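You operate a simulated robot arm through the tools that you are given. There is no shell and no other tool.

You run a simulated robot arm. Do the job below in one go: nothing can be reset, and whatever is moved stays where it is left.

TASK
Put things in order on the top of the table. At the end: the teal milk beaker stands where the clear plain glass stood; the white paper ball stands on top of the teal warming iron; the red chilli shaker stands where the teal milk beaker stood; the clear plain glass is on the brown trivet; whatever was shut is shut again. Leave all else as you found it, and nothing knocked over. Set down upright: plain glass.

Only the result counts: the job must be done as asked and must still hold three seconds after the hand-in. Knocking over, shifting, dropping, spilling or breaking anything else fails it.

THE ROBOT
A 5-joint arm with a two-finger parallel gripper, fixed in place. Base frame: the origin is at the foot of the arm, x ahead of it, y to its left, z up; the work surface is at about z = 0. Readings come in m, degrees, newtons and seconds.
With the tool pointing down near the work surface it reaches from about 0.26 to 0.6 m from the base axis. Its first joint turns from -66.0 to 66.0 degrees. The tool tilts only in the upright plane through the base axis and itself; it spins freely about its own axis. Payload 1.57 kg.
The tool frame sits at the grasp point between the pads (the TCP): z along the fingers, y along the line on which they close. The tips reach 0.03 m beyond it. The gripper opens to 0.08 m. The fingers are 0.017 m wide and 0.012 m thick; the gripper's body (0.04 by 0.082 m) begins 0.08 m behind the TCP.
Orientation is that of the tool frame in the base frame, as a unit quaternion [x, y, z, w]. With the fingers straight down and closing along the base's y, the tool's x points along the base's -x, its y along +y and its z along -z.

THE INTERFACE
- The arm moves only by the tool drive_tool. Its argument "rows" is a list of rows, each an object of numbers (a shift or turn left out is 0, a gripper value left out holds the last): "wx", "wy", "wz": the turn, a rotation vector about the tool's x, y, z in degrees; "dx", "dy", "dz": the shift along the tool's x, y, z in m; "fingers": the opening, from 0 (shut) to 1 (fully open). In form: [{"wx": .., "wy": .., "wz": .., "dx": .., "dy": .., "dz": .., "fingers": ..}, ...]. A call has 1 to 20 rows; each row is the pose to reach, as a shift and turn from the pose commanded when the call began, along the tool's axes at that moment. A row lasts 0.2 s, in which the tool goes at most 0.05 m and 8.6 degrees; a call with a longer step from one row to the next is refused whole, and so is a gripper value outside its range. A pose out of reach is approached as far as the arm can. The call stops where the force on the tool passes 40 N (or 10 N more than at its start, if that is more) or the arm is blocked; 0.2 s more then pass. Each finger travels about 0.153 m/s and halts on what it meets, pressing with about 35 N; the grip force reading is that of the motor and also rises with nothing between the fingers. The clock runs only during rows and for 0.2 s after the last one: add rows that repeat a pose to give the fingers time. The reply holds the time, the measured pose of the TCP, the force on the tool along the base axes, the opening and the grip force, in the units named above and with some noise, with the torque about the TCP (base axes, N m) and any sound that the robot's microphone picked up.
- Cameras (640 x 400 px; columns grow to the right, rows downward): "scene" is fixed at [0.0335, 0.3907, 0.5257]; the picture's right is [-0.77, -0.63, 0.00], its down [-0.36, 0.44, -0.82] and it looks along [0.52, -0.64, -0.57] (base axes); focal length 239 px, centre (320, 200). "wrist" rides on the gripper at [0.072, -0.007, -0.122] in the tool frame; the picture's right is [0.09, 1.00, 0.00], its down [-0.84, 0.08, -0.54] and it looks along [-0.54, 0.05, 0.84] (tool axes); focal length 238 px, centre (320, 200). There is no depth. A picture from a camera that has moved, and an enlarged one, comes with that camera's place and axes in the base frame and with its lens.
- grab_frame(camera): a new picture of that camera. It takes no simulated time.
- inspect(camera, box): a new picture of the part [left, top, right, bottom] of that camera's present view, enlarged. It takes no simulated time.
- sign_off(): hands the job in; it is judged then, once.

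Nothing tells you positions but the pictures and the camera data. Unless the task says otherwise, let go and move clear before handing in.

The tools are called after "Emit:" as a command line: name --argument value ..., lists and objects as JSON in quotes. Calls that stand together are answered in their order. drive_tool: Moves the arm, as the interface text tells. Its arguments: {"type":"object","properties":{"rows":{"type":"array"}},"required":["rows"]} The other tools are called the same way: grab_frame (camera) takes a picture; inspect (camera, box) takes an enlarged picture of a part of a camera's view; sign_off () hands the job in.

At the start:

```text
time_s: 0.0
ee_pos: [0.2978, -0.1016, 0.3096]
tcp_rot: [0.0, 1.0, 0.0, 0.0]
ft_force: [-0.1, -0.3, 0.9]
ft_torque: [-0.05, 0.02, 0.01]
finger_gap: 0.08
gripper_force: 0.1
```

scene: 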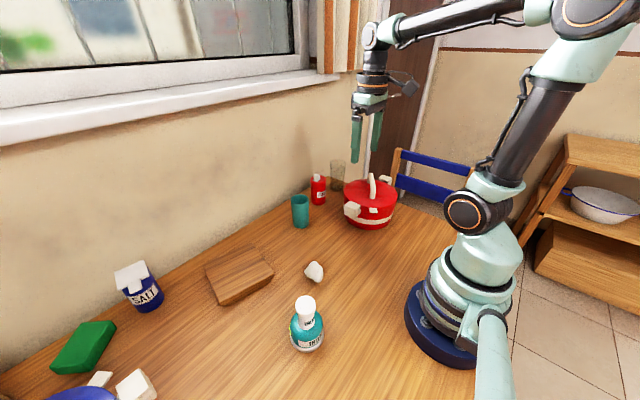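
wrist: 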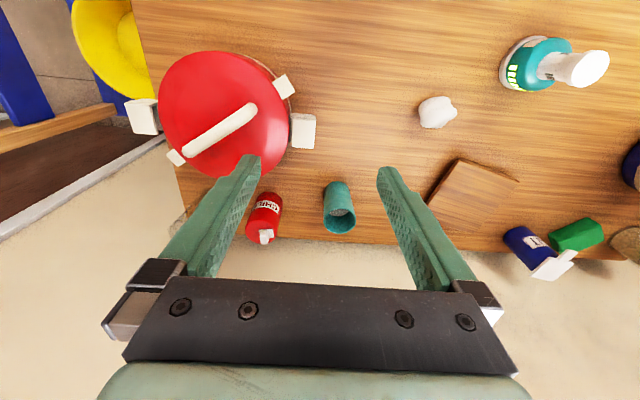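

I see a table with a red pot, a red shaker, a teal beaker, a clear glass near the pot, a paper ball, a wooden block, a teal bottle-like object and more. I will look closer before moving.

Emit:
inspect --camera "scene" --box '[270, 140, 430, 240]'

Emit:
inspect --camera "scene" --box '[180, 220, 380, 370]'

Emit:
inspect --camera "scene" --box '[0, 240, 200, 400]'

Emit:
inspect --camera "wrist" --box '[60, 0, 360, 260]'

Emit:
inspect --camera "wrist" --box '[380, 20, 640, 290]'

```text
4.00 times, centred on (350, 190) of scene
camera zoom: at [0.0335, 0.3907, 0.5257], right [-0.77, -0.63, 0.0], down [-0.36, 0.44, -0.82], along [0.52, -0.64, -0.57], focal length 956 px, centre (200, 240)
```

zoom: 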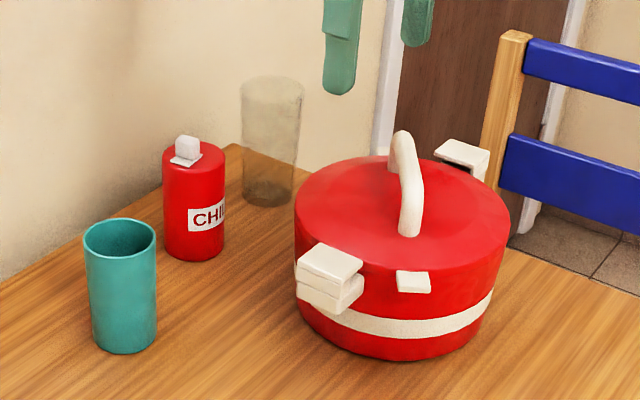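

```text
2.67 times, centred on (280, 295) of scene
camera zoom: at [0.0335, 0.3907, 0.5257], right [-0.77, -0.63, 0.0], down [-0.36, 0.44, -0.82], along [0.52, -0.64, -0.57], focal length 637 px, centre (427, -53)
```

zoom: 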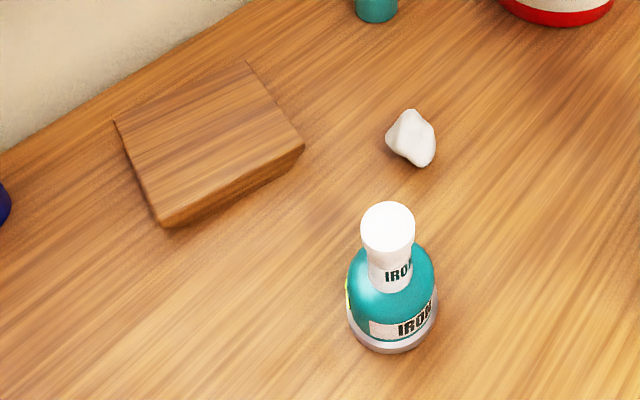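

```text
2.50 times, centred on (100, 320) of scene
camera zoom: at [0.0335, 0.3907, 0.5257], right [-0.77, -0.63, 0.0], down [-0.36, 0.44, -0.82], along [0.52, -0.64, -0.57], focal length 597 px, centre (870, -100)
```

zoom: 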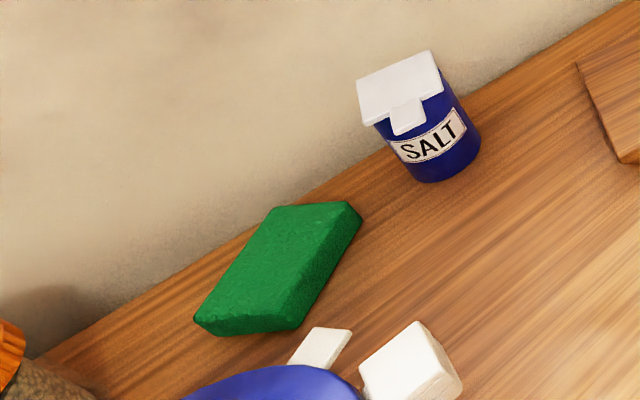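

```text
1.54 times, centred on (210, 130) of wrist
camera zoom: at [0.2243, -0.1085, 0.4313], right [-0.09, 1.0, 0.0], down [0.84, 0.08, 0.54], along [0.54, 0.05, -0.84], focal length 367 px, centre (489, 308)
```

zoom: 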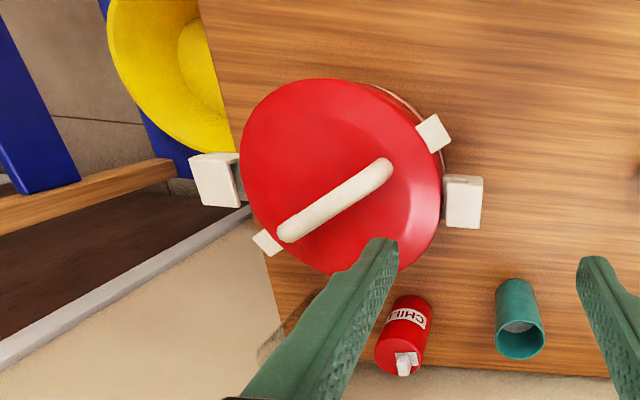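

```text
1.48 times, centred on (510, 155) of wrist
camera zoom: at [0.2243, -0.1085, 0.4313], right [-0.09, 1.0, 0.0], down [0.84, 0.08, 0.54], along [0.54, 0.05, -0.84], focal length 353 px, centre (38, 267)
```

zoom: 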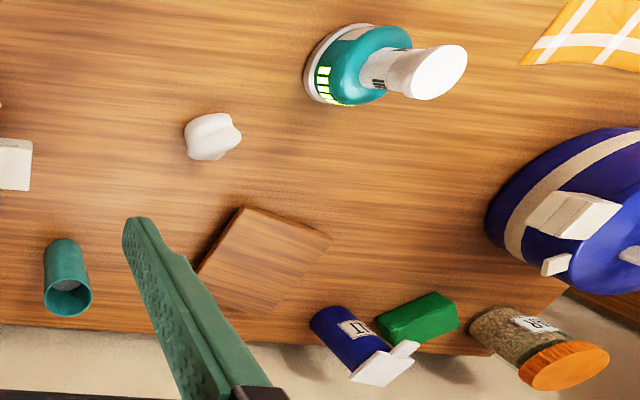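

The glass stands at the back near (0.51, -0.31), the shaker near (0.51, -0.18), the beaker near (0.47, -0.05), the ball near (0.30, 0.09), the iron near (0.21, 0.22) and the board (trivet) near (0.46, 0.21). I'll move the arm high up to get a better view of the glass area.

Emit:
drive_tool --rows '[{"dx": -0.02, "dy": -0.04}, {"dx": -0.04, "dy": -0.08}, {"dx": -0.06, "dy": -0.12}, {"dx": -0.06, "dy": -0.12}]'

Emit:
grab_frame --camera "wrist"

Emit:
grab_frame --camera "scene"

```text
time_s: 1.0
ee_pos: [0.3577, -0.222, 0.3085]
tcp_rot: [0.0, 1.0, 0.0, 0.001]
ft_force: [-1.0, 0.3, -0.4]
ft_torque: [0.0, -0.01, 0.0]
finger_gap: 0.0797
gripper_force: 0.0
```

```text
taken
camera wrist: at [0.2836, -0.2285, 0.4306], right [-0.09, 1.0, 0.0], down [0.84, 0.08, 0.54], along [0.54, 0.05, -0.84], focal length 238 px, centre (320, 200)
```

wrist: 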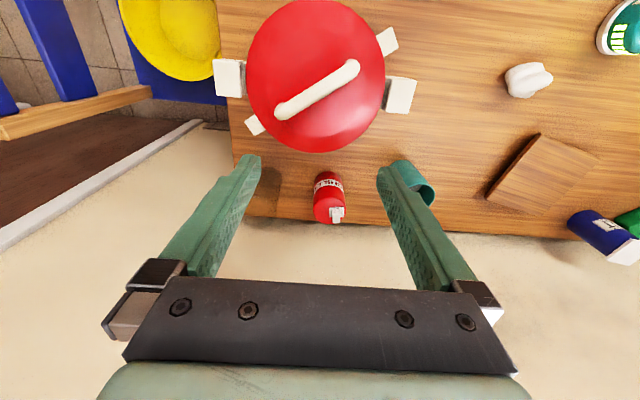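

```text
taken
```

scene: 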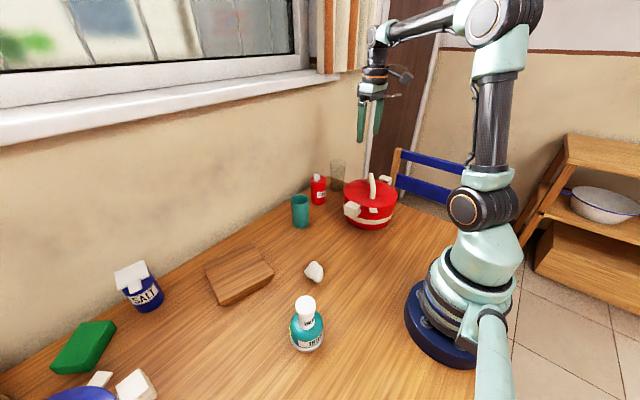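

The glass is hidden behind the left finger. I'll shift the arm toward the right and back to see it.

Emit:
drive_tool --rows '[{"dx": 0.02, "dy": -0.03}, {"dx": 0.04, "dy": -0.06}, {"dx": 0.06, "dy": -0.09}, {"dx": 0.06, "dy": -0.09}]'

Emit:
grab_frame --camera "wrist"

```text
time_s: 2.0
ee_pos: [0.2961, -0.314, 0.3093]
tcp_rot: [0.0, 1.0, -0.001, 0.0]
ft_force: [0.1, 0.0, -1.4]
ft_torque: [-0.02, 0.0, 0.01]
finger_gap: 0.08
gripper_force: 0.1
```

```text
taken
camera wrist: at [0.2223, -0.3202, 0.4315], right [-0.09, 1.0, 0.0], down [0.84, 0.08, 0.54], along [0.54, 0.05, -0.84], focal length 238 px, centre (320, 200)
```

wrist: 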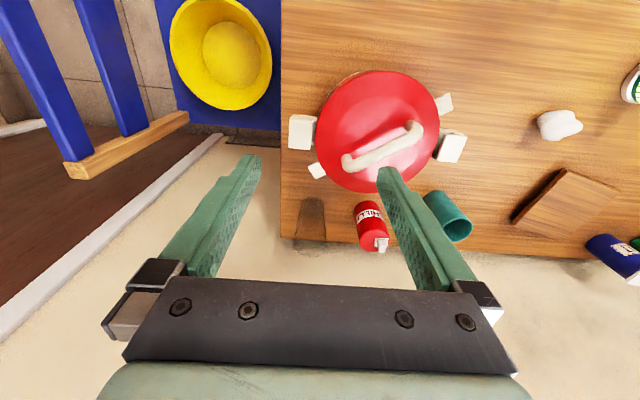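

Emit:
inspect --camera "wrist" --box '[260, 160, 420, 260]'

Emit:
inspect --camera "wrist" --box '[400, 80, 640, 260]'

Emit:
inspect --camera "scene" --box '[300, 140, 364, 220]'

```text
4.00 times, centred on (340, 210) of wrist
camera zoom: at [0.2223, -0.3202, 0.4315], right [-0.09, 1.0, 0.0], down [0.84, 0.08, 0.54], along [0.54, 0.05, -0.84], focal length 953 px, centre (240, 160)
```

zoom: 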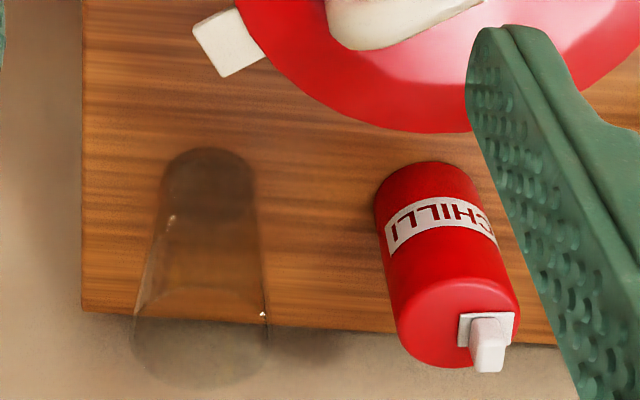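

```text
2.22 times, centred on (520, 170) of wrist
camera zoom: at [0.2223, -0.3202, 0.4315], right [-0.09, 1.0, 0.0], down [0.84, 0.08, 0.54], along [0.54, 0.05, -0.84], focal length 530 px, centre (-124, 267)
```

zoom: 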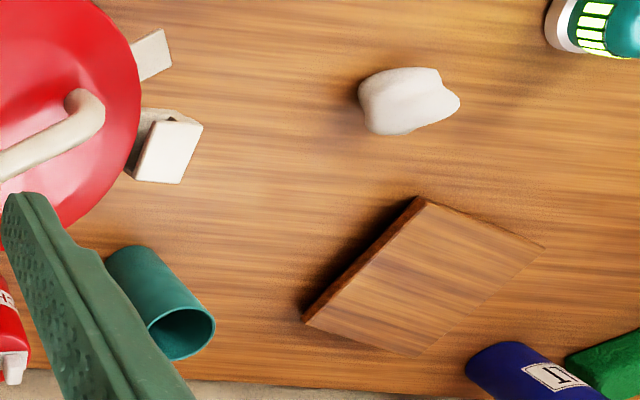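

```text
5.00 times, centred on (332, 180) of scene
camera zoom: at [0.0335, 0.3907, 0.5257], right [-0.77, -0.63, 0.0], down [-0.36, 0.44, -0.82], along [0.52, -0.64, -0.57], focal length 1194 px, centre (260, 300)
```

zoom: 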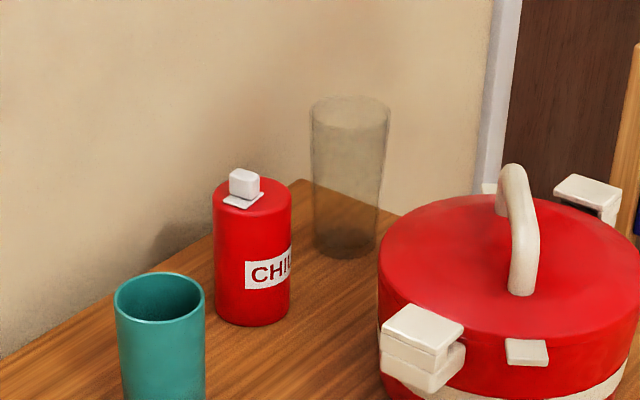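

I can now see the glass clearly (slightly tapered, about 0.12 m tall). Before reaching far out, I check the window sill and the surroundings.

Emit:
inspect --camera "scene" --box '[200, 40, 400, 165]'

Emit:
inspect --camera "scene" --box '[0, 40, 220, 180]'

```text
3.20 times, centred on (300, 102) of scene
camera zoom: at [0.0335, 0.3907, 0.5257], right [-0.77, -0.63, 0.0], down [-0.36, 0.44, -0.82], along [0.52, -0.64, -0.57], focal length 764 px, centre (384, 512)
```

zoom: 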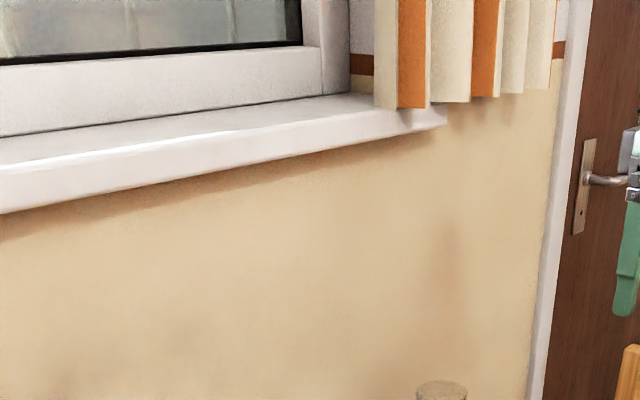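

```text
2.86 times, centred on (110, 110) of scene
camera zoom: at [0.0335, 0.3907, 0.5257], right [-0.77, -0.63, 0.0], down [-0.36, 0.44, -0.82], along [0.52, -0.64, -0.57], focal length 682 px, centre (920, 457)
```

zoom: 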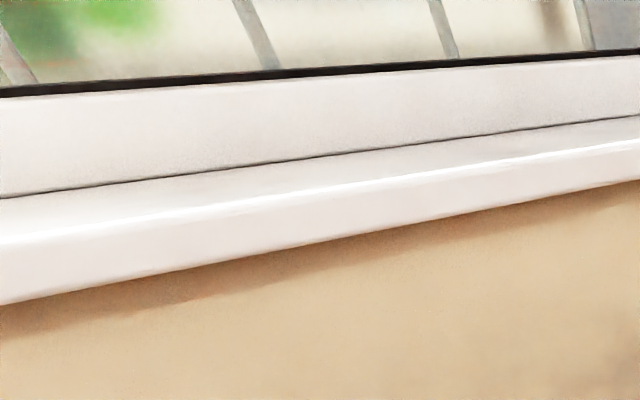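

The sill overhangs near the glass, so I will approach the glass with the tool tilted about 20° outward so the wrist stays clear of it. First I yaw the tool toward the glass and move closer at height.

Emit:
drive_tool --rows '[{"wz": 7.75, "dx": -0.026, "dy": 0.0135, "dz": 0.007}, {"wz": 15.5, "dx": -0.052, "dy": 0.027, "dz": 0.014}, {"wz": 23.25, "dx": -0.078, "dy": 0.0405, "dz": 0.021}, {"wz": 31, "dx": -0.104, "dy": 0.054, "dz": 0.029}, {"wz": 31, "dx": -0.104, "dy": 0.054, "dz": 0.029}]'

Emit:
drive_tool --rows '[{"wy": -7}, {"wy": -14}, {"wy": -20}, {"wy": -20}]'

Emit:
grab_frame --camera "wrist"

Emit:
grab_frame --camera "scene"

```text
time_s: 3.2
ee_pos: [0.4036, -0.2573, 0.2808]
tcp_rot: [0.268, 0.964, 0.001, 0.0]
ft_force: [-0.1, 0.7, 0.6]
ft_torque: [0.0, 0.0, 0.02]
finger_gap: 0.0799
gripper_force: 0.1
```

```text
time_s: 4.2
ee_pos: [0.4024, -0.2576, 0.2797]
tcp_rot: [0.264, 0.949, -0.051, 0.167]
ft_force: [0.0, -0.9, 0.0]
ft_torque: [-0.01, -0.03, -0.01]
finger_gap: 0.0799
gripper_force: 0.0
```

```text
taken
camera wrist: at [0.3044, -0.2059, 0.3707], right [0.44, 0.9, -0.04], down [0.56, -0.24, 0.8], along [0.7, -0.37, -0.6], focal length 238 px, centre (320, 200)
```

wrist: 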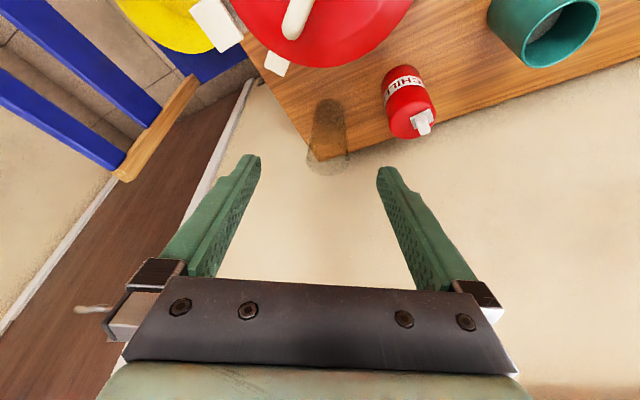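

```text
taken
```

scene: 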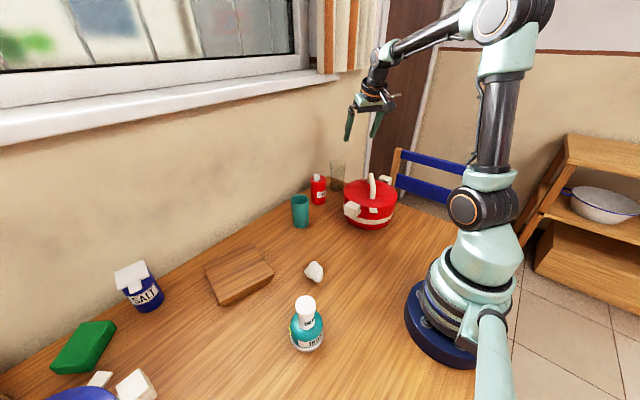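

The tool is tilted correctly and the glass sits between the fingers in view. I'll zoom to measure the glass, and the milk beaker's contents.

Emit:
inspect --camera "wrist" --box '[270, 80, 398, 180]'

Emit:
inspect --camera "wrist" --box '[370, 0, 610, 150]'

```text
4.00 times, centred on (334, 130) of wrist
camera zoom: at [0.3044, -0.2059, 0.3707], right [0.44, 0.9, -0.04], down [0.56, -0.24, 0.8], along [0.7, -0.37, -0.6], focal length 953 px, centre (264, 480)
```

zoom: 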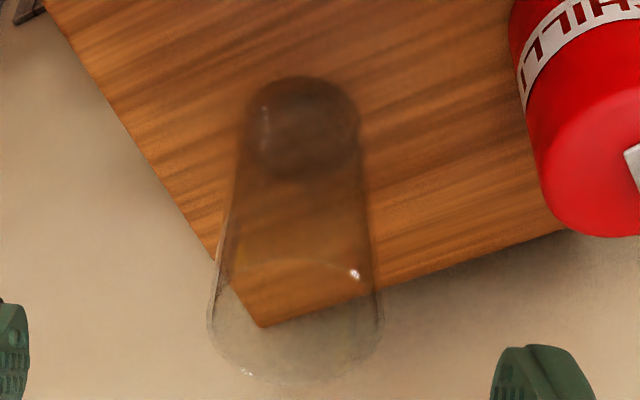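

```text
2.67 times, centred on (490, 75) of wrist
camera zoom: at [0.3044, -0.2059, 0.3707], right [0.44, 0.9, -0.04], down [0.56, -0.24, 0.8], along [0.7, -0.37, -0.6], focal length 636 px, centre (-133, 533)
```

zoom: 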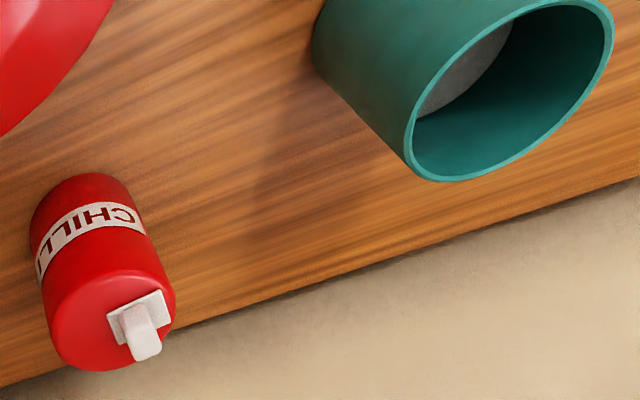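

The glass is at about (0.516, -0.307), 0.12 m tall, 0.062 m wide at the rim. I move to a pre-grasp point on the line of the tilted tool axis above it.

Emit:
drive_tool --rows '[{"dx": -0.0113, "dy": 0.004, "dz": 0.026}, {"dx": -0.0226, "dy": 0.008, "dz": 0.053}, {"dx": -0.034, "dy": 0.0122, "dz": 0.079}, {"dx": -0.0453, "dy": 0.0163, "dz": 0.1054}, {"dx": -0.0453, "dy": 0.0163, "dz": 0.1054}]'

Emit:
grab_frame --camera "wrist"

Emit:
inspect --camera "scene" --box '[280, 90, 440, 240]'

```text
time_s: 5.4
ee_pos: [0.4802, -0.2838, 0.1944]
tcp_rot: [0.263, 0.949, -0.046, 0.167]
ft_force: [-0.1, 0.0, -1.2]
ft_torque: [0.0, 0.03, -0.02]
finger_gap: 0.0801
gripper_force: 0.0
```

```text
taken
camera wrist: at [0.3807, -0.2335, 0.2844], right [0.44, 0.9, -0.03], down [0.55, -0.24, 0.8], along [0.71, -0.36, -0.6], focal length 238 px, centre (320, 200)
```

wrist: 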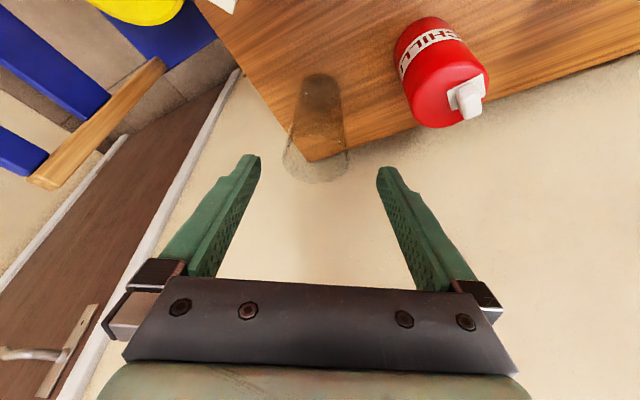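

```text
2.67 times, centred on (360, 165) of scene
camera zoom: at [0.0335, 0.3907, 0.5257], right [-0.77, -0.63, 0.0], down [-0.36, 0.44, -0.82], along [0.52, -0.64, -0.57], focal length 637 px, centre (213, 293)
```

zoom: 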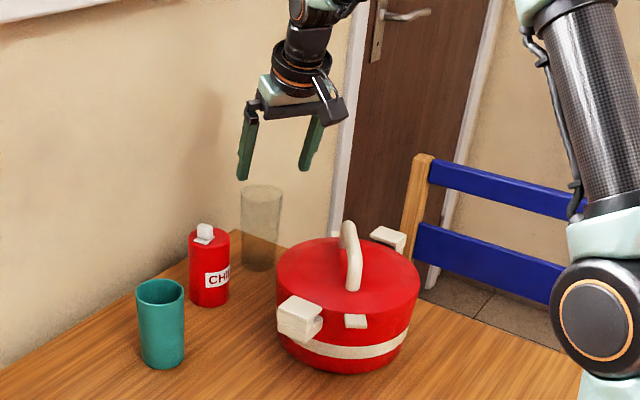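

The glass lies on the tool axis, within a few millimetres. I advance along the tool axis in stages.

Emit:
drive_tool --rows '[{"dz": 0.025, "dy": -0.001}, {"dz": 0.05, "dy": -0.002}, {"dz": 0.075, "dy": -0.002}, {"dz": 0.075, "dy": -0.002}]'

Emit:
grab_frame --camera "wrist"

Emit:
inspect --camera "scene" --box '[280, 90, 440, 240]'

```text
time_s: 6.4
ee_pos: [0.4998, -0.2986, 0.1265]
tcp_rot: [0.262, 0.949, -0.046, 0.168]
ft_force: [-0.4, -1.4, -0.3]
ft_torque: [0.04, -0.02, -0.01]
finger_gap: 0.08
gripper_force: 0.0
```

```text
taken
camera wrist: at [0.4005, -0.2478, 0.2165], right [0.44, 0.9, -0.03], down [0.55, -0.24, 0.8], along [0.71, -0.37, -0.6], focal length 238 px, centre (320, 200)
```

wrist: 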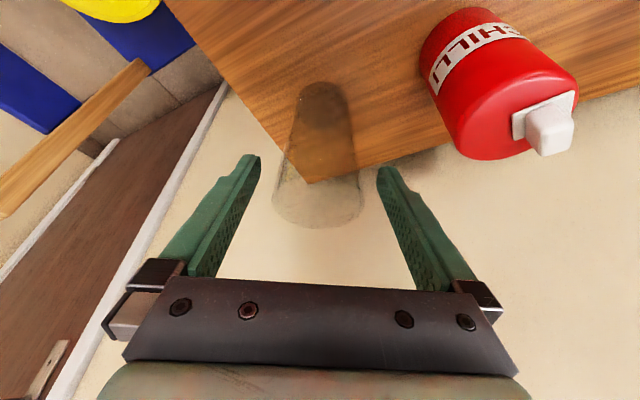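

```text
2.67 times, centred on (360, 165) of scene
camera zoom: at [0.0335, 0.3907, 0.5257], right [-0.77, -0.63, 0.0], down [-0.36, 0.44, -0.82], along [0.52, -0.64, -0.57], focal length 637 px, centre (213, 293)
```

zoom: 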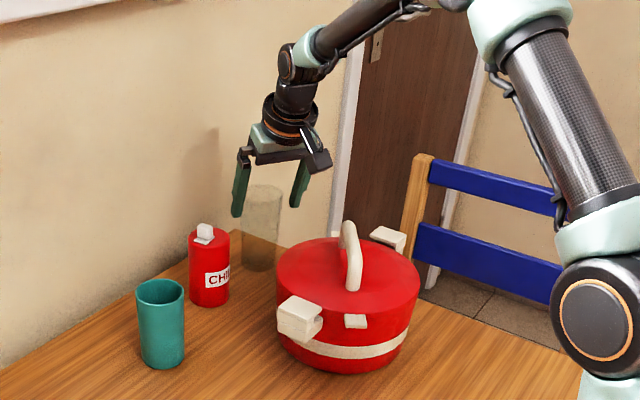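

The glass is centred between the fingers. I continue down to about z = 0.075 and then close.

Emit:
drive_tool --rows '[{"dz": 0.02}, {"dz": 0.04}, {"dz": 0.055}, {"dz": 0.055}]'

Emit:
grab_frame --camera "wrist"

Emit:
inspect --camera "scene" --box '[280, 90, 440, 240]'

```text
time_s: 7.4
ee_pos: [0.5159, -0.3092, 0.0737]
tcp_rot: [0.263, 0.949, -0.047, 0.167]
ft_force: [0.3, -0.2, -0.3]
ft_torque: [0.02, 0.0, -0.01]
finger_gap: 0.08
gripper_force: 0.0
```

```text
taken
camera wrist: at [0.4165, -0.2584, 0.1641], right [0.44, 0.9, -0.03], down [0.55, -0.24, 0.8], along [0.71, -0.37, -0.6], focal length 238 px, centre (320, 200)
```

wrist: 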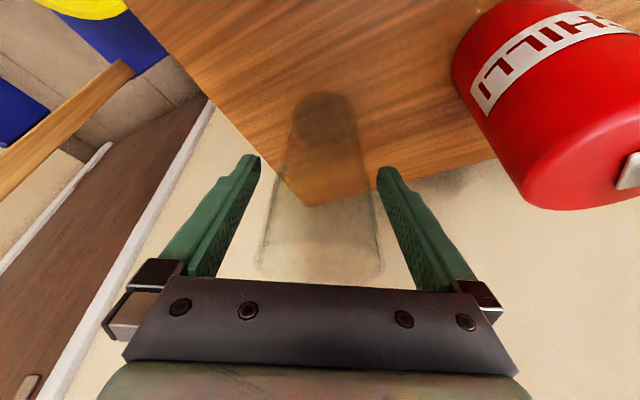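

```text
2.67 times, centred on (360, 165) of scene
camera zoom: at [0.0335, 0.3907, 0.5257], right [-0.77, -0.63, 0.0], down [-0.36, 0.44, -0.82], along [0.52, -0.64, -0.57], focal length 637 px, centre (213, 293)
```

zoom: 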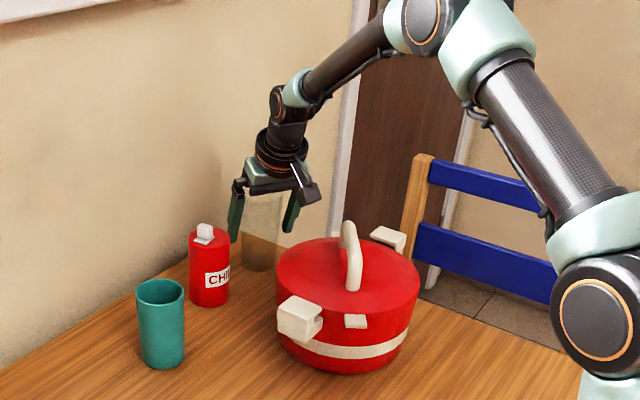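

The fingers straddle the glass with no contact. I close gently in steps.

Emit:
drive_tool --rows '[{"fingers": 0.85}, {"fingers": 0.78}, {"fingers": 0.73}, {"fingers": 0.69}, {"fingers": 0.65}, {"fingers": 0.6}, {"fingers": 0.55}, {"fingers": 0.55}]'

Emit:
grab_frame --camera "wrist"

```text
time_s: 9.2
ee_pos: [0.5157, -0.3086, 0.0737]
tcp_rot: [0.263, 0.949, -0.046, 0.167]
ft_force: [0.9, 0.3, 0.7]
ft_torque: [-0.02, 0.02, 0.01]
finger_gap: 0.0581
gripper_force: 35.5
```

```text
taken
camera wrist: at [0.4164, -0.2583, 0.1643], right [0.44, 0.9, -0.03], down [0.55, -0.24, 0.8], along [0.71, -0.37, -0.6], focal length 238 px, centre (320, 200)
```

wrist: 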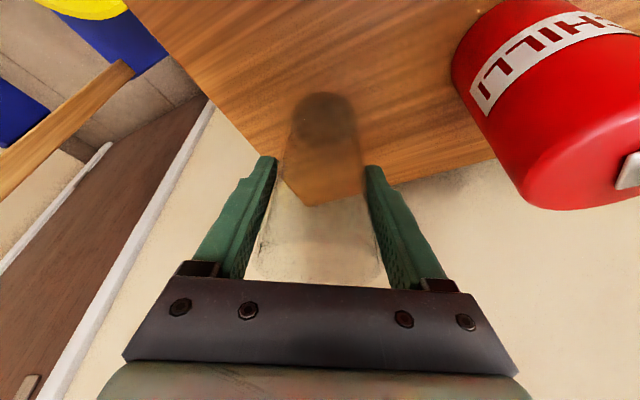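

The glass is gripped at a 0.058 m opening. I lift it straight up 3 cm and check.

Emit:
drive_tool --rows '[{"dx": -0.0034, "dz": -0.0094}, {"dx": -0.0068, "dz": -0.0188}, {"dx": -0.0103, "dz": -0.0282}, {"dx": -0.0103, "dz": -0.0282}]'

Emit:
grab_frame --camera "wrist"

Emit:
inspect --camera "scene" --box '[280, 90, 440, 240]'

```text
time_s: 10.2
ee_pos: [0.5165, -0.3095, 0.1027]
tcp_rot: [0.263, 0.949, -0.046, 0.168]
ft_force: [-0.4, -0.1, -2.2]
ft_torque: [0.01, 0.03, 0.02]
finger_gap: 0.0584
gripper_force: 34.8
```

```text
taken
camera wrist: at [0.4167, -0.2581, 0.1943], right [0.44, 0.9, -0.03], down [0.55, -0.24, 0.8], along [0.71, -0.37, -0.61], focal length 238 px, centre (320, 200)
```

wrist: 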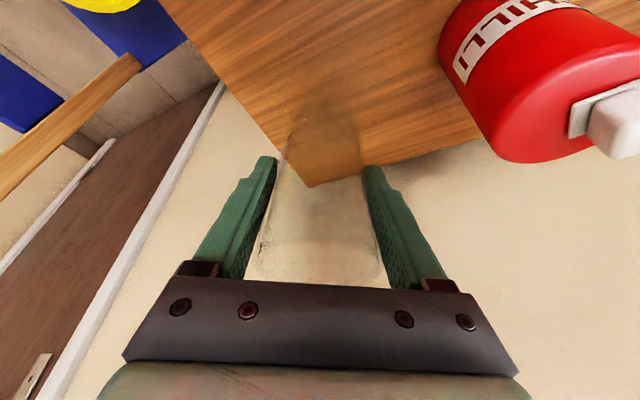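

```text
2.67 times, centred on (360, 165) of scene
camera zoom: at [0.0335, 0.3907, 0.5258], right [-0.77, -0.63, 0.0], down [-0.36, 0.44, -0.82], along [0.52, -0.64, -0.57], focal length 637 px, centre (213, 293)
```

zoom: 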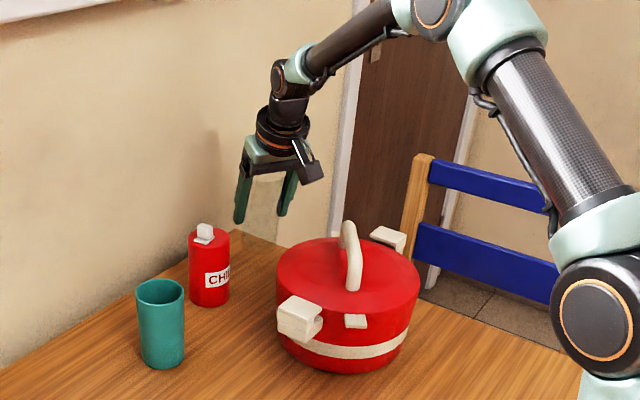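

The glass is clear of the table and hangs upright. I raise it while drawing it inward, keeping the tilt.

Emit:
drive_tool --rows '[{"dx": 0.0009, "dz": -0.0269}, {"dx": 0.0017, "dz": -0.0538}, {"dx": 0.0073, "dz": -0.0825}, {"dx": 0.0128, "dz": -0.1111}, {"dx": 0.0248, "dz": -0.1367}, {"dx": 0.0367, "dz": -0.1624}, {"dx": 0.0487, "dz": -0.188}, {"dx": 0.0606, "dz": -0.2137}, {"dx": 0.0606, "dz": -0.2137}]'

Emit:
grab_frame --camera "wrist"

Emit:
grab_frame --camera "scene"

```text
time_s: 12.2
ee_pos: [0.4017, -0.2402, 0.2852]
tcp_rot: [0.263, 0.949, -0.046, 0.168]
ft_force: [-0.5, -0.1, -2.4]
ft_torque: [0.0, 0.02, -0.01]
finger_gap: 0.0583
gripper_force: 34.8
```

```text
taken
camera wrist: at [0.3029, -0.1897, 0.3752], right [0.44, 0.9, -0.03], down [0.56, -0.24, 0.8], along [0.71, -0.37, -0.61], focal length 238 px, centre (320, 200)
```

wrist: 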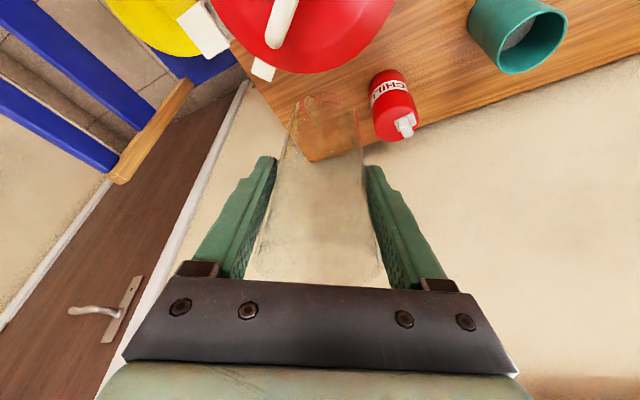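

```text
taken
```

scene: 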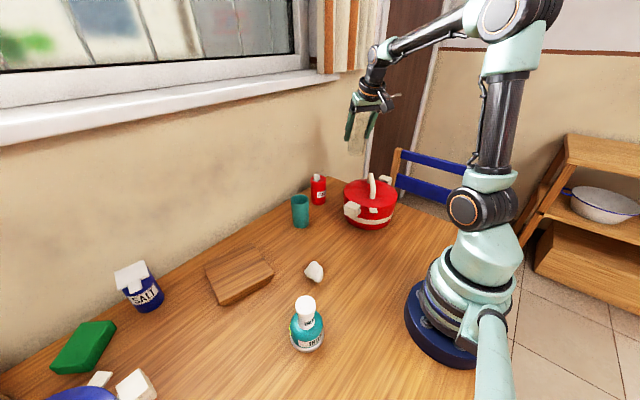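

The glass is held firmly. I swing the arm about the base axis by 55° at this height, toward the trivet.

Emit:
drive_tool --rows '[{"wx": -1.71, "wz": -4.7, "dx": 0.00168, "dy": 0.04096, "dz": -0.00061}, {"wx": -3.42, "wz": -9.4, "dx": 0.00671, "dy": 0.08162, "dz": -0.00244}, {"wx": -5.13, "wz": -14.1, "dx": 0.01505, "dy": 0.12165, "dz": -0.00548}, {"wx": -6.84, "wz": -18.8, "dx": 0.02664, "dy": 0.16075, "dz": -0.00969}, {"wx": -8.55, "wz": -23.5, "dx": 0.04139, "dy": 0.19863, "dz": -0.01506}, {"wx": -10.26, "wz": -28.2, "dx": 0.05919, "dy": 0.235, "dz": -0.02154}, {"wx": -11.97, "wz": -32.9, "dx": 0.0799, "dy": 0.26958, "dz": -0.02907}, {"wx": -13.68, "wz": -37.6, "dx": 0.10336, "dy": 0.30211, "dz": -0.03761}, {"wx": -15.39, "wz": -42.3, "dx": 0.1294, "dy": 0.33234, "dz": -0.04708}, {"wx": -17.1, "wz": -47.0, "dx": 0.15782, "dy": 0.36004, "dz": -0.05742}, {"wx": -18.81, "wz": -51.7, "dx": 0.18839, "dy": 0.385, "dz": -0.06854}, {"wx": -18.81, "wz": -51.7, "dx": 0.18839, "dy": 0.385, "dz": -0.06854}]'

Emit:
grab_frame --camera "wrist"

Emit:
grab_frame --camera "scene"

```text
time_s: 14.8
ee_pos: [0.4291, 0.1954, 0.2836]
tcp_rot: [-0.205, 0.963, 0.038, 0.169]
ft_force: [0.8, -0.3, -1.9]
ft_torque: [-0.01, 0.0, 0.01]
finger_gap: 0.0584
gripper_force: 34.7
```

```text
taken
camera wrist: at [0.3316, 0.1443, 0.3738], right [-0.49, 0.87, -0.03], down [0.52, 0.31, 0.8], along [0.7, 0.37, -0.6], focal length 238 px, centre (320, 200)
```

wrist: 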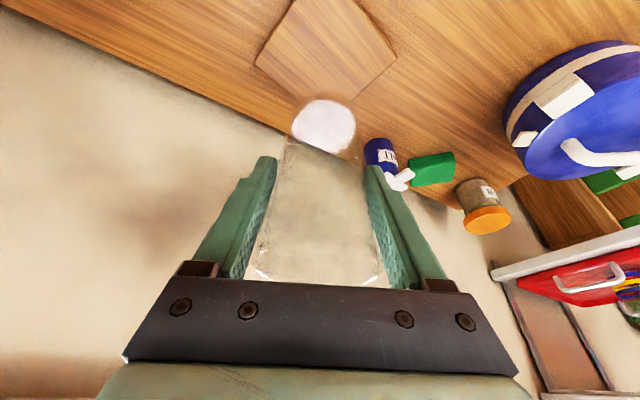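

```text
taken
```

scene: 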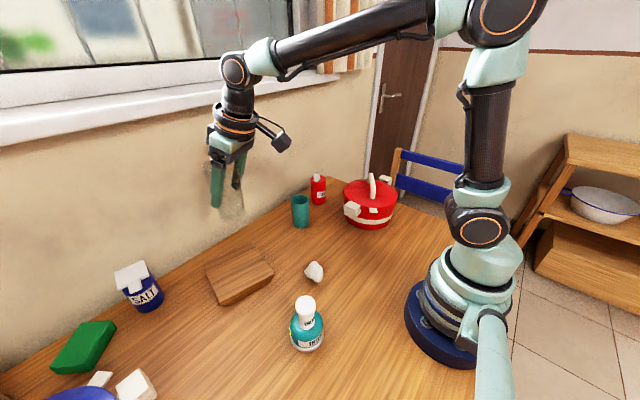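

The glass is above the board area. I zoom in on the board to measure its centre and thickness.

Emit:
inspect --camera "wrist" --box '[230, 0, 422, 120]'

Emit:
inspect --camera "scene" --box '[190, 230, 290, 320]'

Emit:
inspect --camera "wrist" --box '[340, 20, 640, 360]'

```text
3.33 times, centred on (326, 60) of wrist
camera zoom: at [0.3316, 0.1443, 0.3738], right [-0.49, 0.87, -0.03], down [0.52, 0.31, 0.8], along [0.7, 0.37, -0.6], focal length 794 px, centre (300, 667)
```

zoom: 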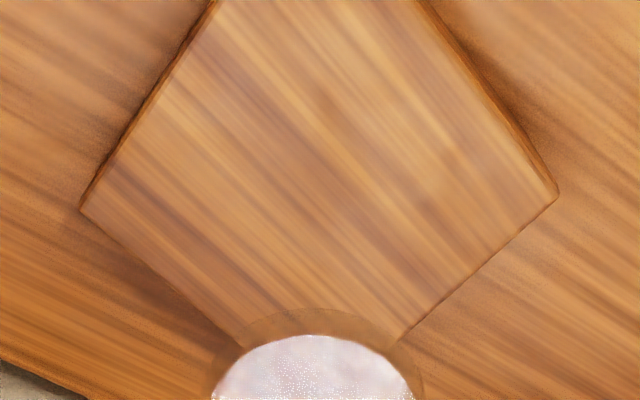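

```text
4.44 times, centred on (240, 275) of scene
camera zoom: at [0.0335, 0.3907, 0.5257], right [-0.77, -0.63, 0.0], down [-0.36, 0.44, -0.82], along [0.52, -0.64, -0.57], focal length 1062 px, centre (676, -133)
```

zoom: 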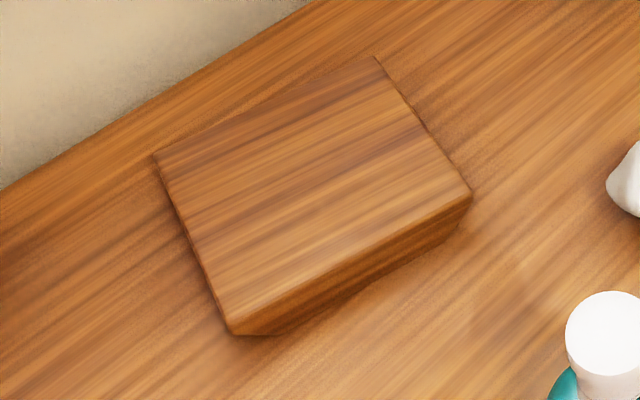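

```text
1.18 times, centred on (490, 190) of wrist
camera zoom: at [0.3316, 0.1443, 0.3738], right [-0.49, 0.87, -0.03], down [0.52, 0.31, 0.8], along [0.7, 0.37, -0.6], focal length 280 px, centre (120, 212)
```

zoom: 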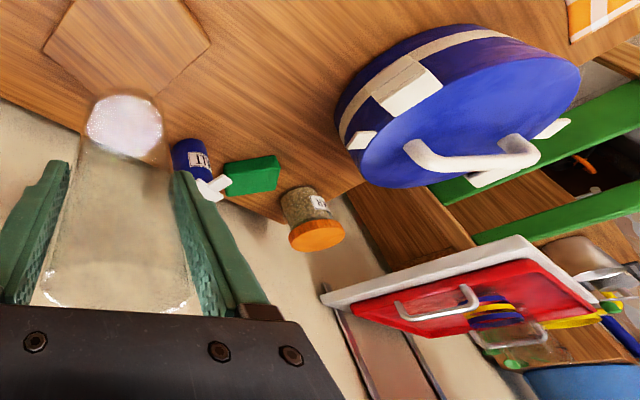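

The board's centre comes out at about (0.458, 0.210), with its top around 0.02–0.025 m high. I bring the glass over it and down to about 2 cm above.

Emit:
drive_tool --rows '[{"dx": 0.0046, "dy": 0.0002, "dz": 0.0283}, {"dx": 0.0092, "dy": 0.0004, "dz": 0.0565}, {"dx": 0.0138, "dy": 0.0006, "dz": 0.0848}, {"dx": 0.0183, "dy": 0.0008, "dz": 0.113}, {"dx": 0.0229, "dy": 0.001, "dz": 0.1413}, {"dx": 0.0275, "dy": 0.0011, "dz": 0.1695}, {"dx": 0.0275, "dy": 0.0011, "dz": 0.1695}]'

Emit:
grab_frame --camera "wrist"

Emit:
inspect --camera "scene" --box '[140, 150, 340, 320]'

```text
time_s: 16.4
ee_pos: [0.4616, 0.2044, 0.1135]
tcp_rot: [-0.204, 0.963, 0.036, 0.171]
ft_force: [-0.3, -0.5, -1.6]
ft_torque: [-0.02, 0.03, -0.03]
finger_gap: 0.0582
gripper_force: 35.1
```

```text
taken
camera wrist: at [0.3625, 0.1535, 0.2041], right [-0.48, 0.87, -0.03], down [0.52, 0.32, 0.8], along [0.71, 0.37, -0.6], focal length 238 px, centre (320, 200)
```

wrist: 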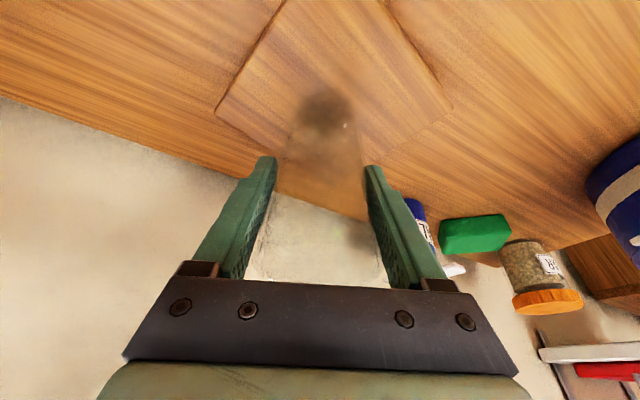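

```text
2.35 times, centred on (240, 235) of scene
camera zoom: at [0.0335, 0.3907, 0.5257], right [-0.77, -0.63, 0.0], down [-0.36, 0.44, -0.82], along [0.52, -0.64, -0.57], focal length 562 px, centre (508, 118)
```

zoom: 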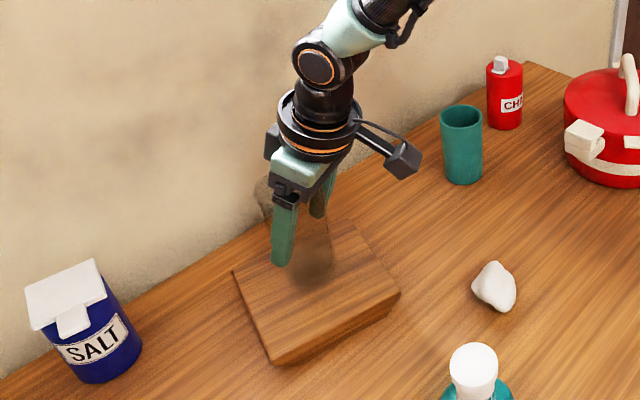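

The glass hovers above the middle of the board. I lower it in small steps, watching the force.

Emit:
drive_tool --rows '[{"dy": 0.004, "dx": 0.0017, "dz": 0.0047}, {"dy": 0.004, "dx": 0.0034, "dz": 0.0094}, {"dy": 0.004, "dx": 0.0034, "dz": 0.0094}]'

Emit:
inspect --camera "scene" --box '[200, 210, 300, 310]'

```text
time_s: 17.2
ee_pos: [0.4574, 0.2076, 0.104]
tcp_rot: [-0.205, 0.963, 0.037, 0.169]
ft_force: [1.2, -0.1, -1.0]
ft_torque: [0.01, 0.02, -0.02]
finger_gap: 0.0581
gripper_force: 34.8
```

```text
4.00 times, centred on (250, 260) of scene
camera zoom: at [0.0335, 0.3907, 0.5257], right [-0.77, -0.63, 0.0], down [-0.36, 0.44, -0.82], along [0.52, -0.64, -0.57], focal length 956 px, centre (600, -40)
```

zoom: 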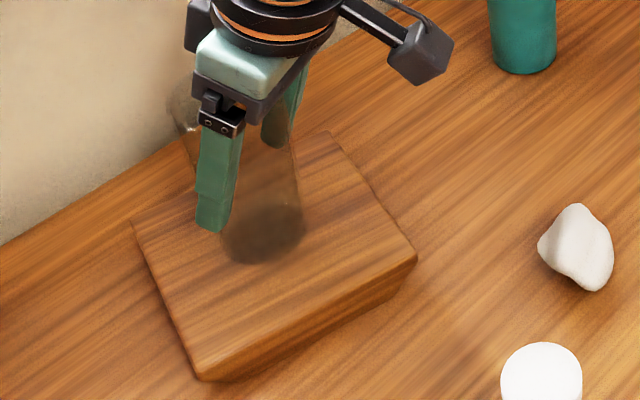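

Still hanging free. I lower further, millimetre by millimetre.

Emit:
drive_tool --rows '[{"dx": 0.00034, "dz": 0.00094}, {"dx": 0.00068, "dz": 0.00188}, {"dx": 0.00103, "dz": 0.00282}, {"dx": 0.00137, "dz": 0.00376}, {"dx": 0.00137, "dz": 0.00376}]'

Emit:
inspect --camera "scene" --box '[200, 210, 300, 310]'

```text
time_s: 18.4
ee_pos: [0.4587, 0.21, 0.1026]
tcp_rot: [-0.205, 0.963, 0.039, 0.173]
ft_force: [-0.7, -1.9, 21.2]
ft_torque: [-0.21, 0.13, 0.04]
finger_gap: 0.0581
gripper_force: 34.4
```

```text
4.00 times, centred on (250, 260) of scene
camera zoom: at [0.0334, 0.3907, 0.5258], right [-0.77, -0.63, 0.0], down [-0.36, 0.44, -0.82], along [0.52, -0.64, -0.57], focal length 956 px, centre (600, -40)
```

zoom: 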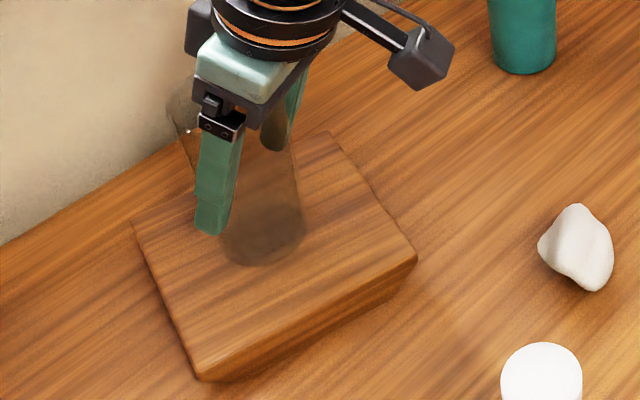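

The glass has touched the board (21 N up). I ease back about 2 mm to relieve the pressing before opening.

Emit:
drive_tool --rows '[{"dx": -0.0004, "dz": -0.0011}, {"dx": -0.00085, "dz": -0.0023}, {"dx": -0.00085, "dz": -0.0023}]'

```text
time_s: 19.2
ee_pos: [0.4568, 0.2093, 0.1036]
tcp_rot: [-0.205, 0.963, 0.039, 0.169]
ft_force: [3.5, 1.0, 8.0]
ft_torque: [0.21, -0.54, -0.08]
finger_gap: 0.0582
gripper_force: 35.2
```

Emit:
drive_tool --rows '[{"dx": -0.0003, "dz": -0.0008}, {"dx": -0.0003, "dz": -0.0008}]'

Emit:
grab_frame --camera "wrist"

```text
time_s: 19.8
ee_pos: [0.4568, 0.2089, 0.1036]
tcp_rot: [-0.205, 0.964, 0.038, 0.167]
ft_force: [0.8, 1.3, 1.6]
ft_torque: [0.18, -0.05, 0.03]
finger_gap: 0.0583
gripper_force: 34.7
```

```text
taken
camera wrist: at [0.3576, 0.1582, 0.1943], right [-0.49, 0.87, -0.03], down [0.52, 0.32, 0.79], along [0.7, 0.37, -0.61], focal length 238 px, centre (320, 200)
```

wrist: 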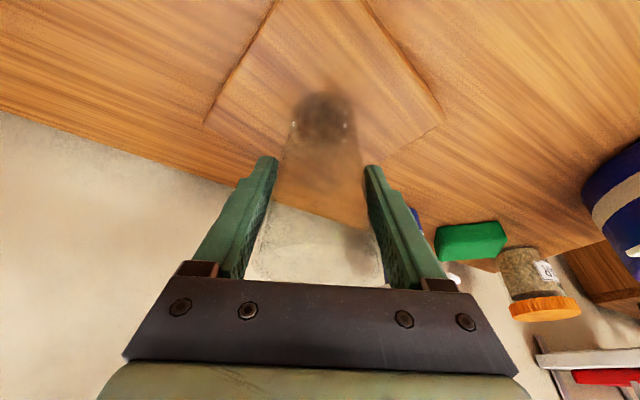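

The load is nearly zero and the glass stands on the board. I open the fingers slowly.

Emit:
drive_tool --rows '[{"fingers": 0.7}, {"fingers": 0.74}, {"fingers": 0.78}, {"fingers": 0.84}, {"fingers": 0.92}, {"fingers": 1.0}, {"fingers": 1.0}]'

Emit:
grab_frame --camera "wrist"

Emit:
inspect --camera "scene" --box '[200, 210, 300, 310]'

```text
time_s: 21.4
ee_pos: [0.4581, 0.2102, 0.1036]
tcp_rot: [-0.206, 0.963, 0.038, 0.169]
ft_force: [0.8, -0.5, 0.2]
ft_torque: [0.0, -0.03, -0.04]
finger_gap: 0.0797
gripper_force: 0.0
```

```text
taken
camera wrist: at [0.3584, 0.1584, 0.1948], right [-0.49, 0.87, -0.03], down [0.52, 0.31, 0.8], along [0.7, 0.37, -0.6], focal length 238 px, centre (320, 200)
```

wrist: 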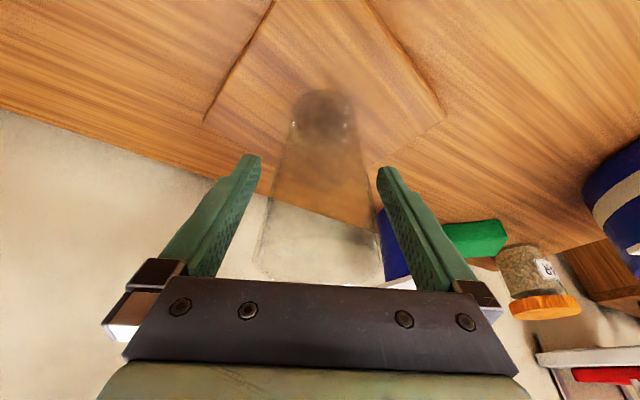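

```text
4.00 times, centred on (250, 260) of scene
camera zoom: at [0.0335, 0.3907, 0.5257], right [-0.77, -0.63, 0.0], down [-0.36, 0.44, -0.82], along [0.52, -0.64, -0.57], focal length 956 px, centre (600, -40)
```

zoom: 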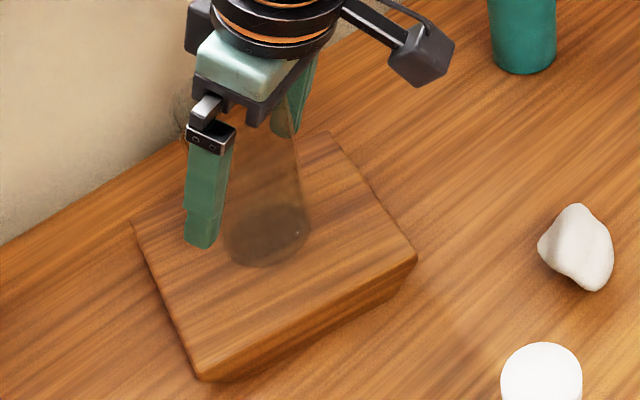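

The glass stands upright on the board, released. I retreat along the tool axis.

Emit:
drive_tool --rows '[{"dz": -0.02}, {"dz": -0.045}, {"dz": -0.075}, {"dz": -0.105}, {"dz": -0.14}, {"dz": -0.14}]'

Emit:
grab_frame --camera "wrist"

Emit:
inspect --camera "scene" --box '[160, 170, 320, 320]'

```text
time_s: 22.8
ee_pos: [0.4136, 0.1923, 0.2374]
tcp_rot: [-0.205, 0.963, 0.038, 0.169]
ft_force: [0.9, -0.1, -0.5]
ft_torque: [0.01, -0.03, -0.02]
finger_gap: 0.0801
gripper_force: 0.0
```

```text
taken
camera wrist: at [0.3137, 0.141, 0.3278], right [-0.49, 0.87, -0.03], down [0.52, 0.31, 0.8], along [0.7, 0.37, -0.6], focal length 238 px, centre (320, 200)
```

wrist: 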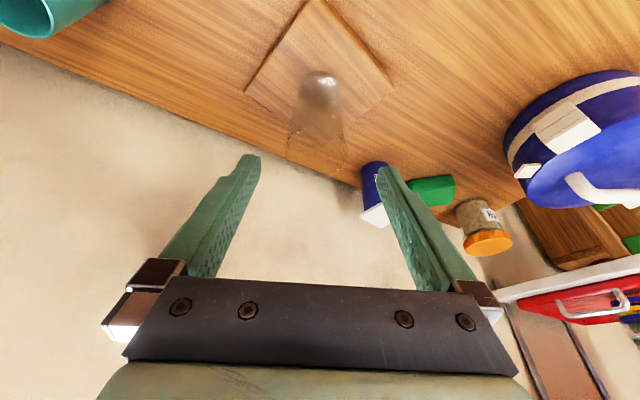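

```text
2.67 times, centred on (240, 245) of scene
camera zoom: at [0.0335, 0.3907, 0.5257], right [-0.77, -0.63, 0.0], down [-0.36, 0.44, -0.82], along [0.52, -0.64, -0.57], focal length 637 px, centre (533, 80)
```

zoom: 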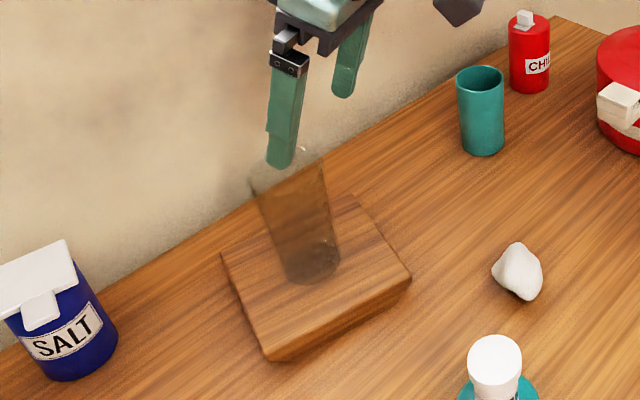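

The glass stays put. I swing back toward the teal beaker at the same height.

Emit:
drive_tool --rows '[{"wx": 1.74, "wz": 4.79, "dx": 0.0017, "dy": -0.04053, "dz": -0.00062}, {"wx": 3.49, "wz": 9.59, "dx": 0.00677, "dy": -0.08075, "dz": -0.00246}, {"wx": 5.23, "wz": 14.38, "dx": 0.01519, "dy": -0.12032, "dz": -0.00553}, {"wx": 6.98, "wz": 19.18, "dx": 0.02688, "dy": -0.15895, "dz": -0.00978}, {"wx": 8.69, "wz": 23.88, "dx": 0.04144, "dy": -0.1956, "dz": -0.01508}, {"wx": 10.43, "wz": 28.67, "dx": 0.05931, "dy": -0.23144, "dz": -0.02158}, {"wx": 10.43, "wz": 28.67, "dx": 0.05931, "dy": -0.23144, "dz": -0.02158}]'

Emit:
grab_frame --camera "wrist"

Emit:
inspect --camera "wrist" --box '[220, 40, 420, 200]'

Emit:
inspect --camera "scene" --box '[270, 150, 370, 240]'

```text
time_s: 24.4
ee_pos: [0.4494, -0.0481, 0.2372]
tcp_rot: [0.056, 0.983, -0.008, 0.173]
ft_force: [-0.6, -0.1, 0.6]
ft_torque: [0.0, -0.03, -0.01]
finger_gap: 0.0803
gripper_force: 0.1
```

```text
taken
camera wrist: at [0.3387, -0.0424, 0.3279], right [0.03, 1.0, -0.03], down [0.61, 0.01, 0.8], along [0.8, -0.04, -0.61], focal length 238 px, centre (320, 200)
```

wrist: 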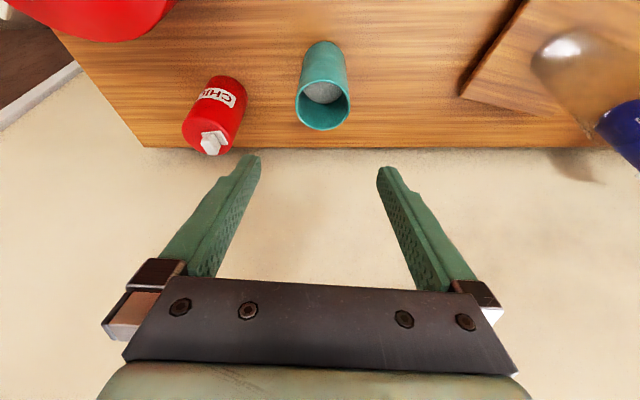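

```text
2.50 times, centred on (320, 120) of wrist
camera zoom: at [0.3387, -0.0424, 0.3279], right [0.03, 1.0, -0.03], down [0.61, 0.01, 0.8], along [0.8, -0.04, -0.61], focal length 596 px, centre (320, 400)
```

zoom: 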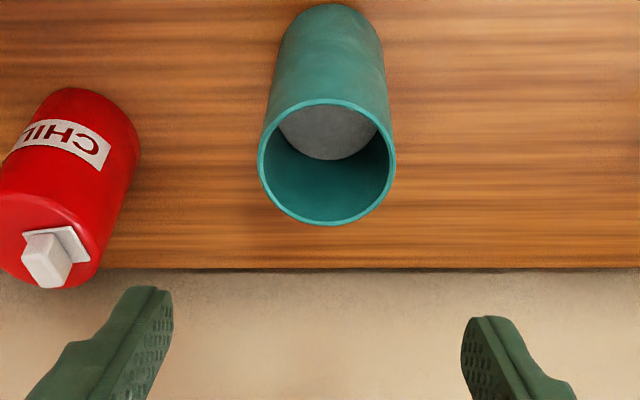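

```text
4.44 times, centred on (320, 195) of scene
camera zoom: at [0.0335, 0.3907, 0.5257], right [-0.77, -0.63, 0.0], down [-0.36, 0.44, -0.82], along [0.52, -0.64, -0.57], focal length 1062 px, centre (320, 222)
```

zoom: 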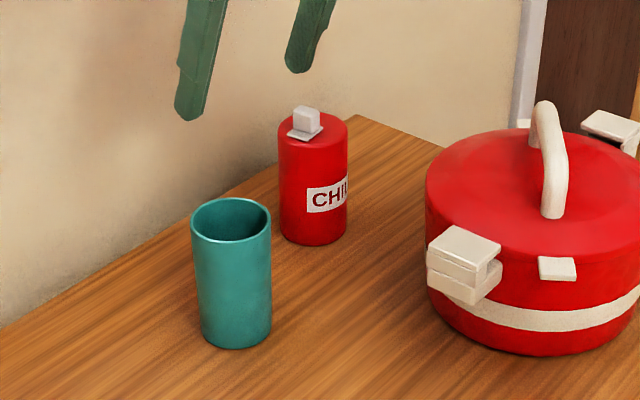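

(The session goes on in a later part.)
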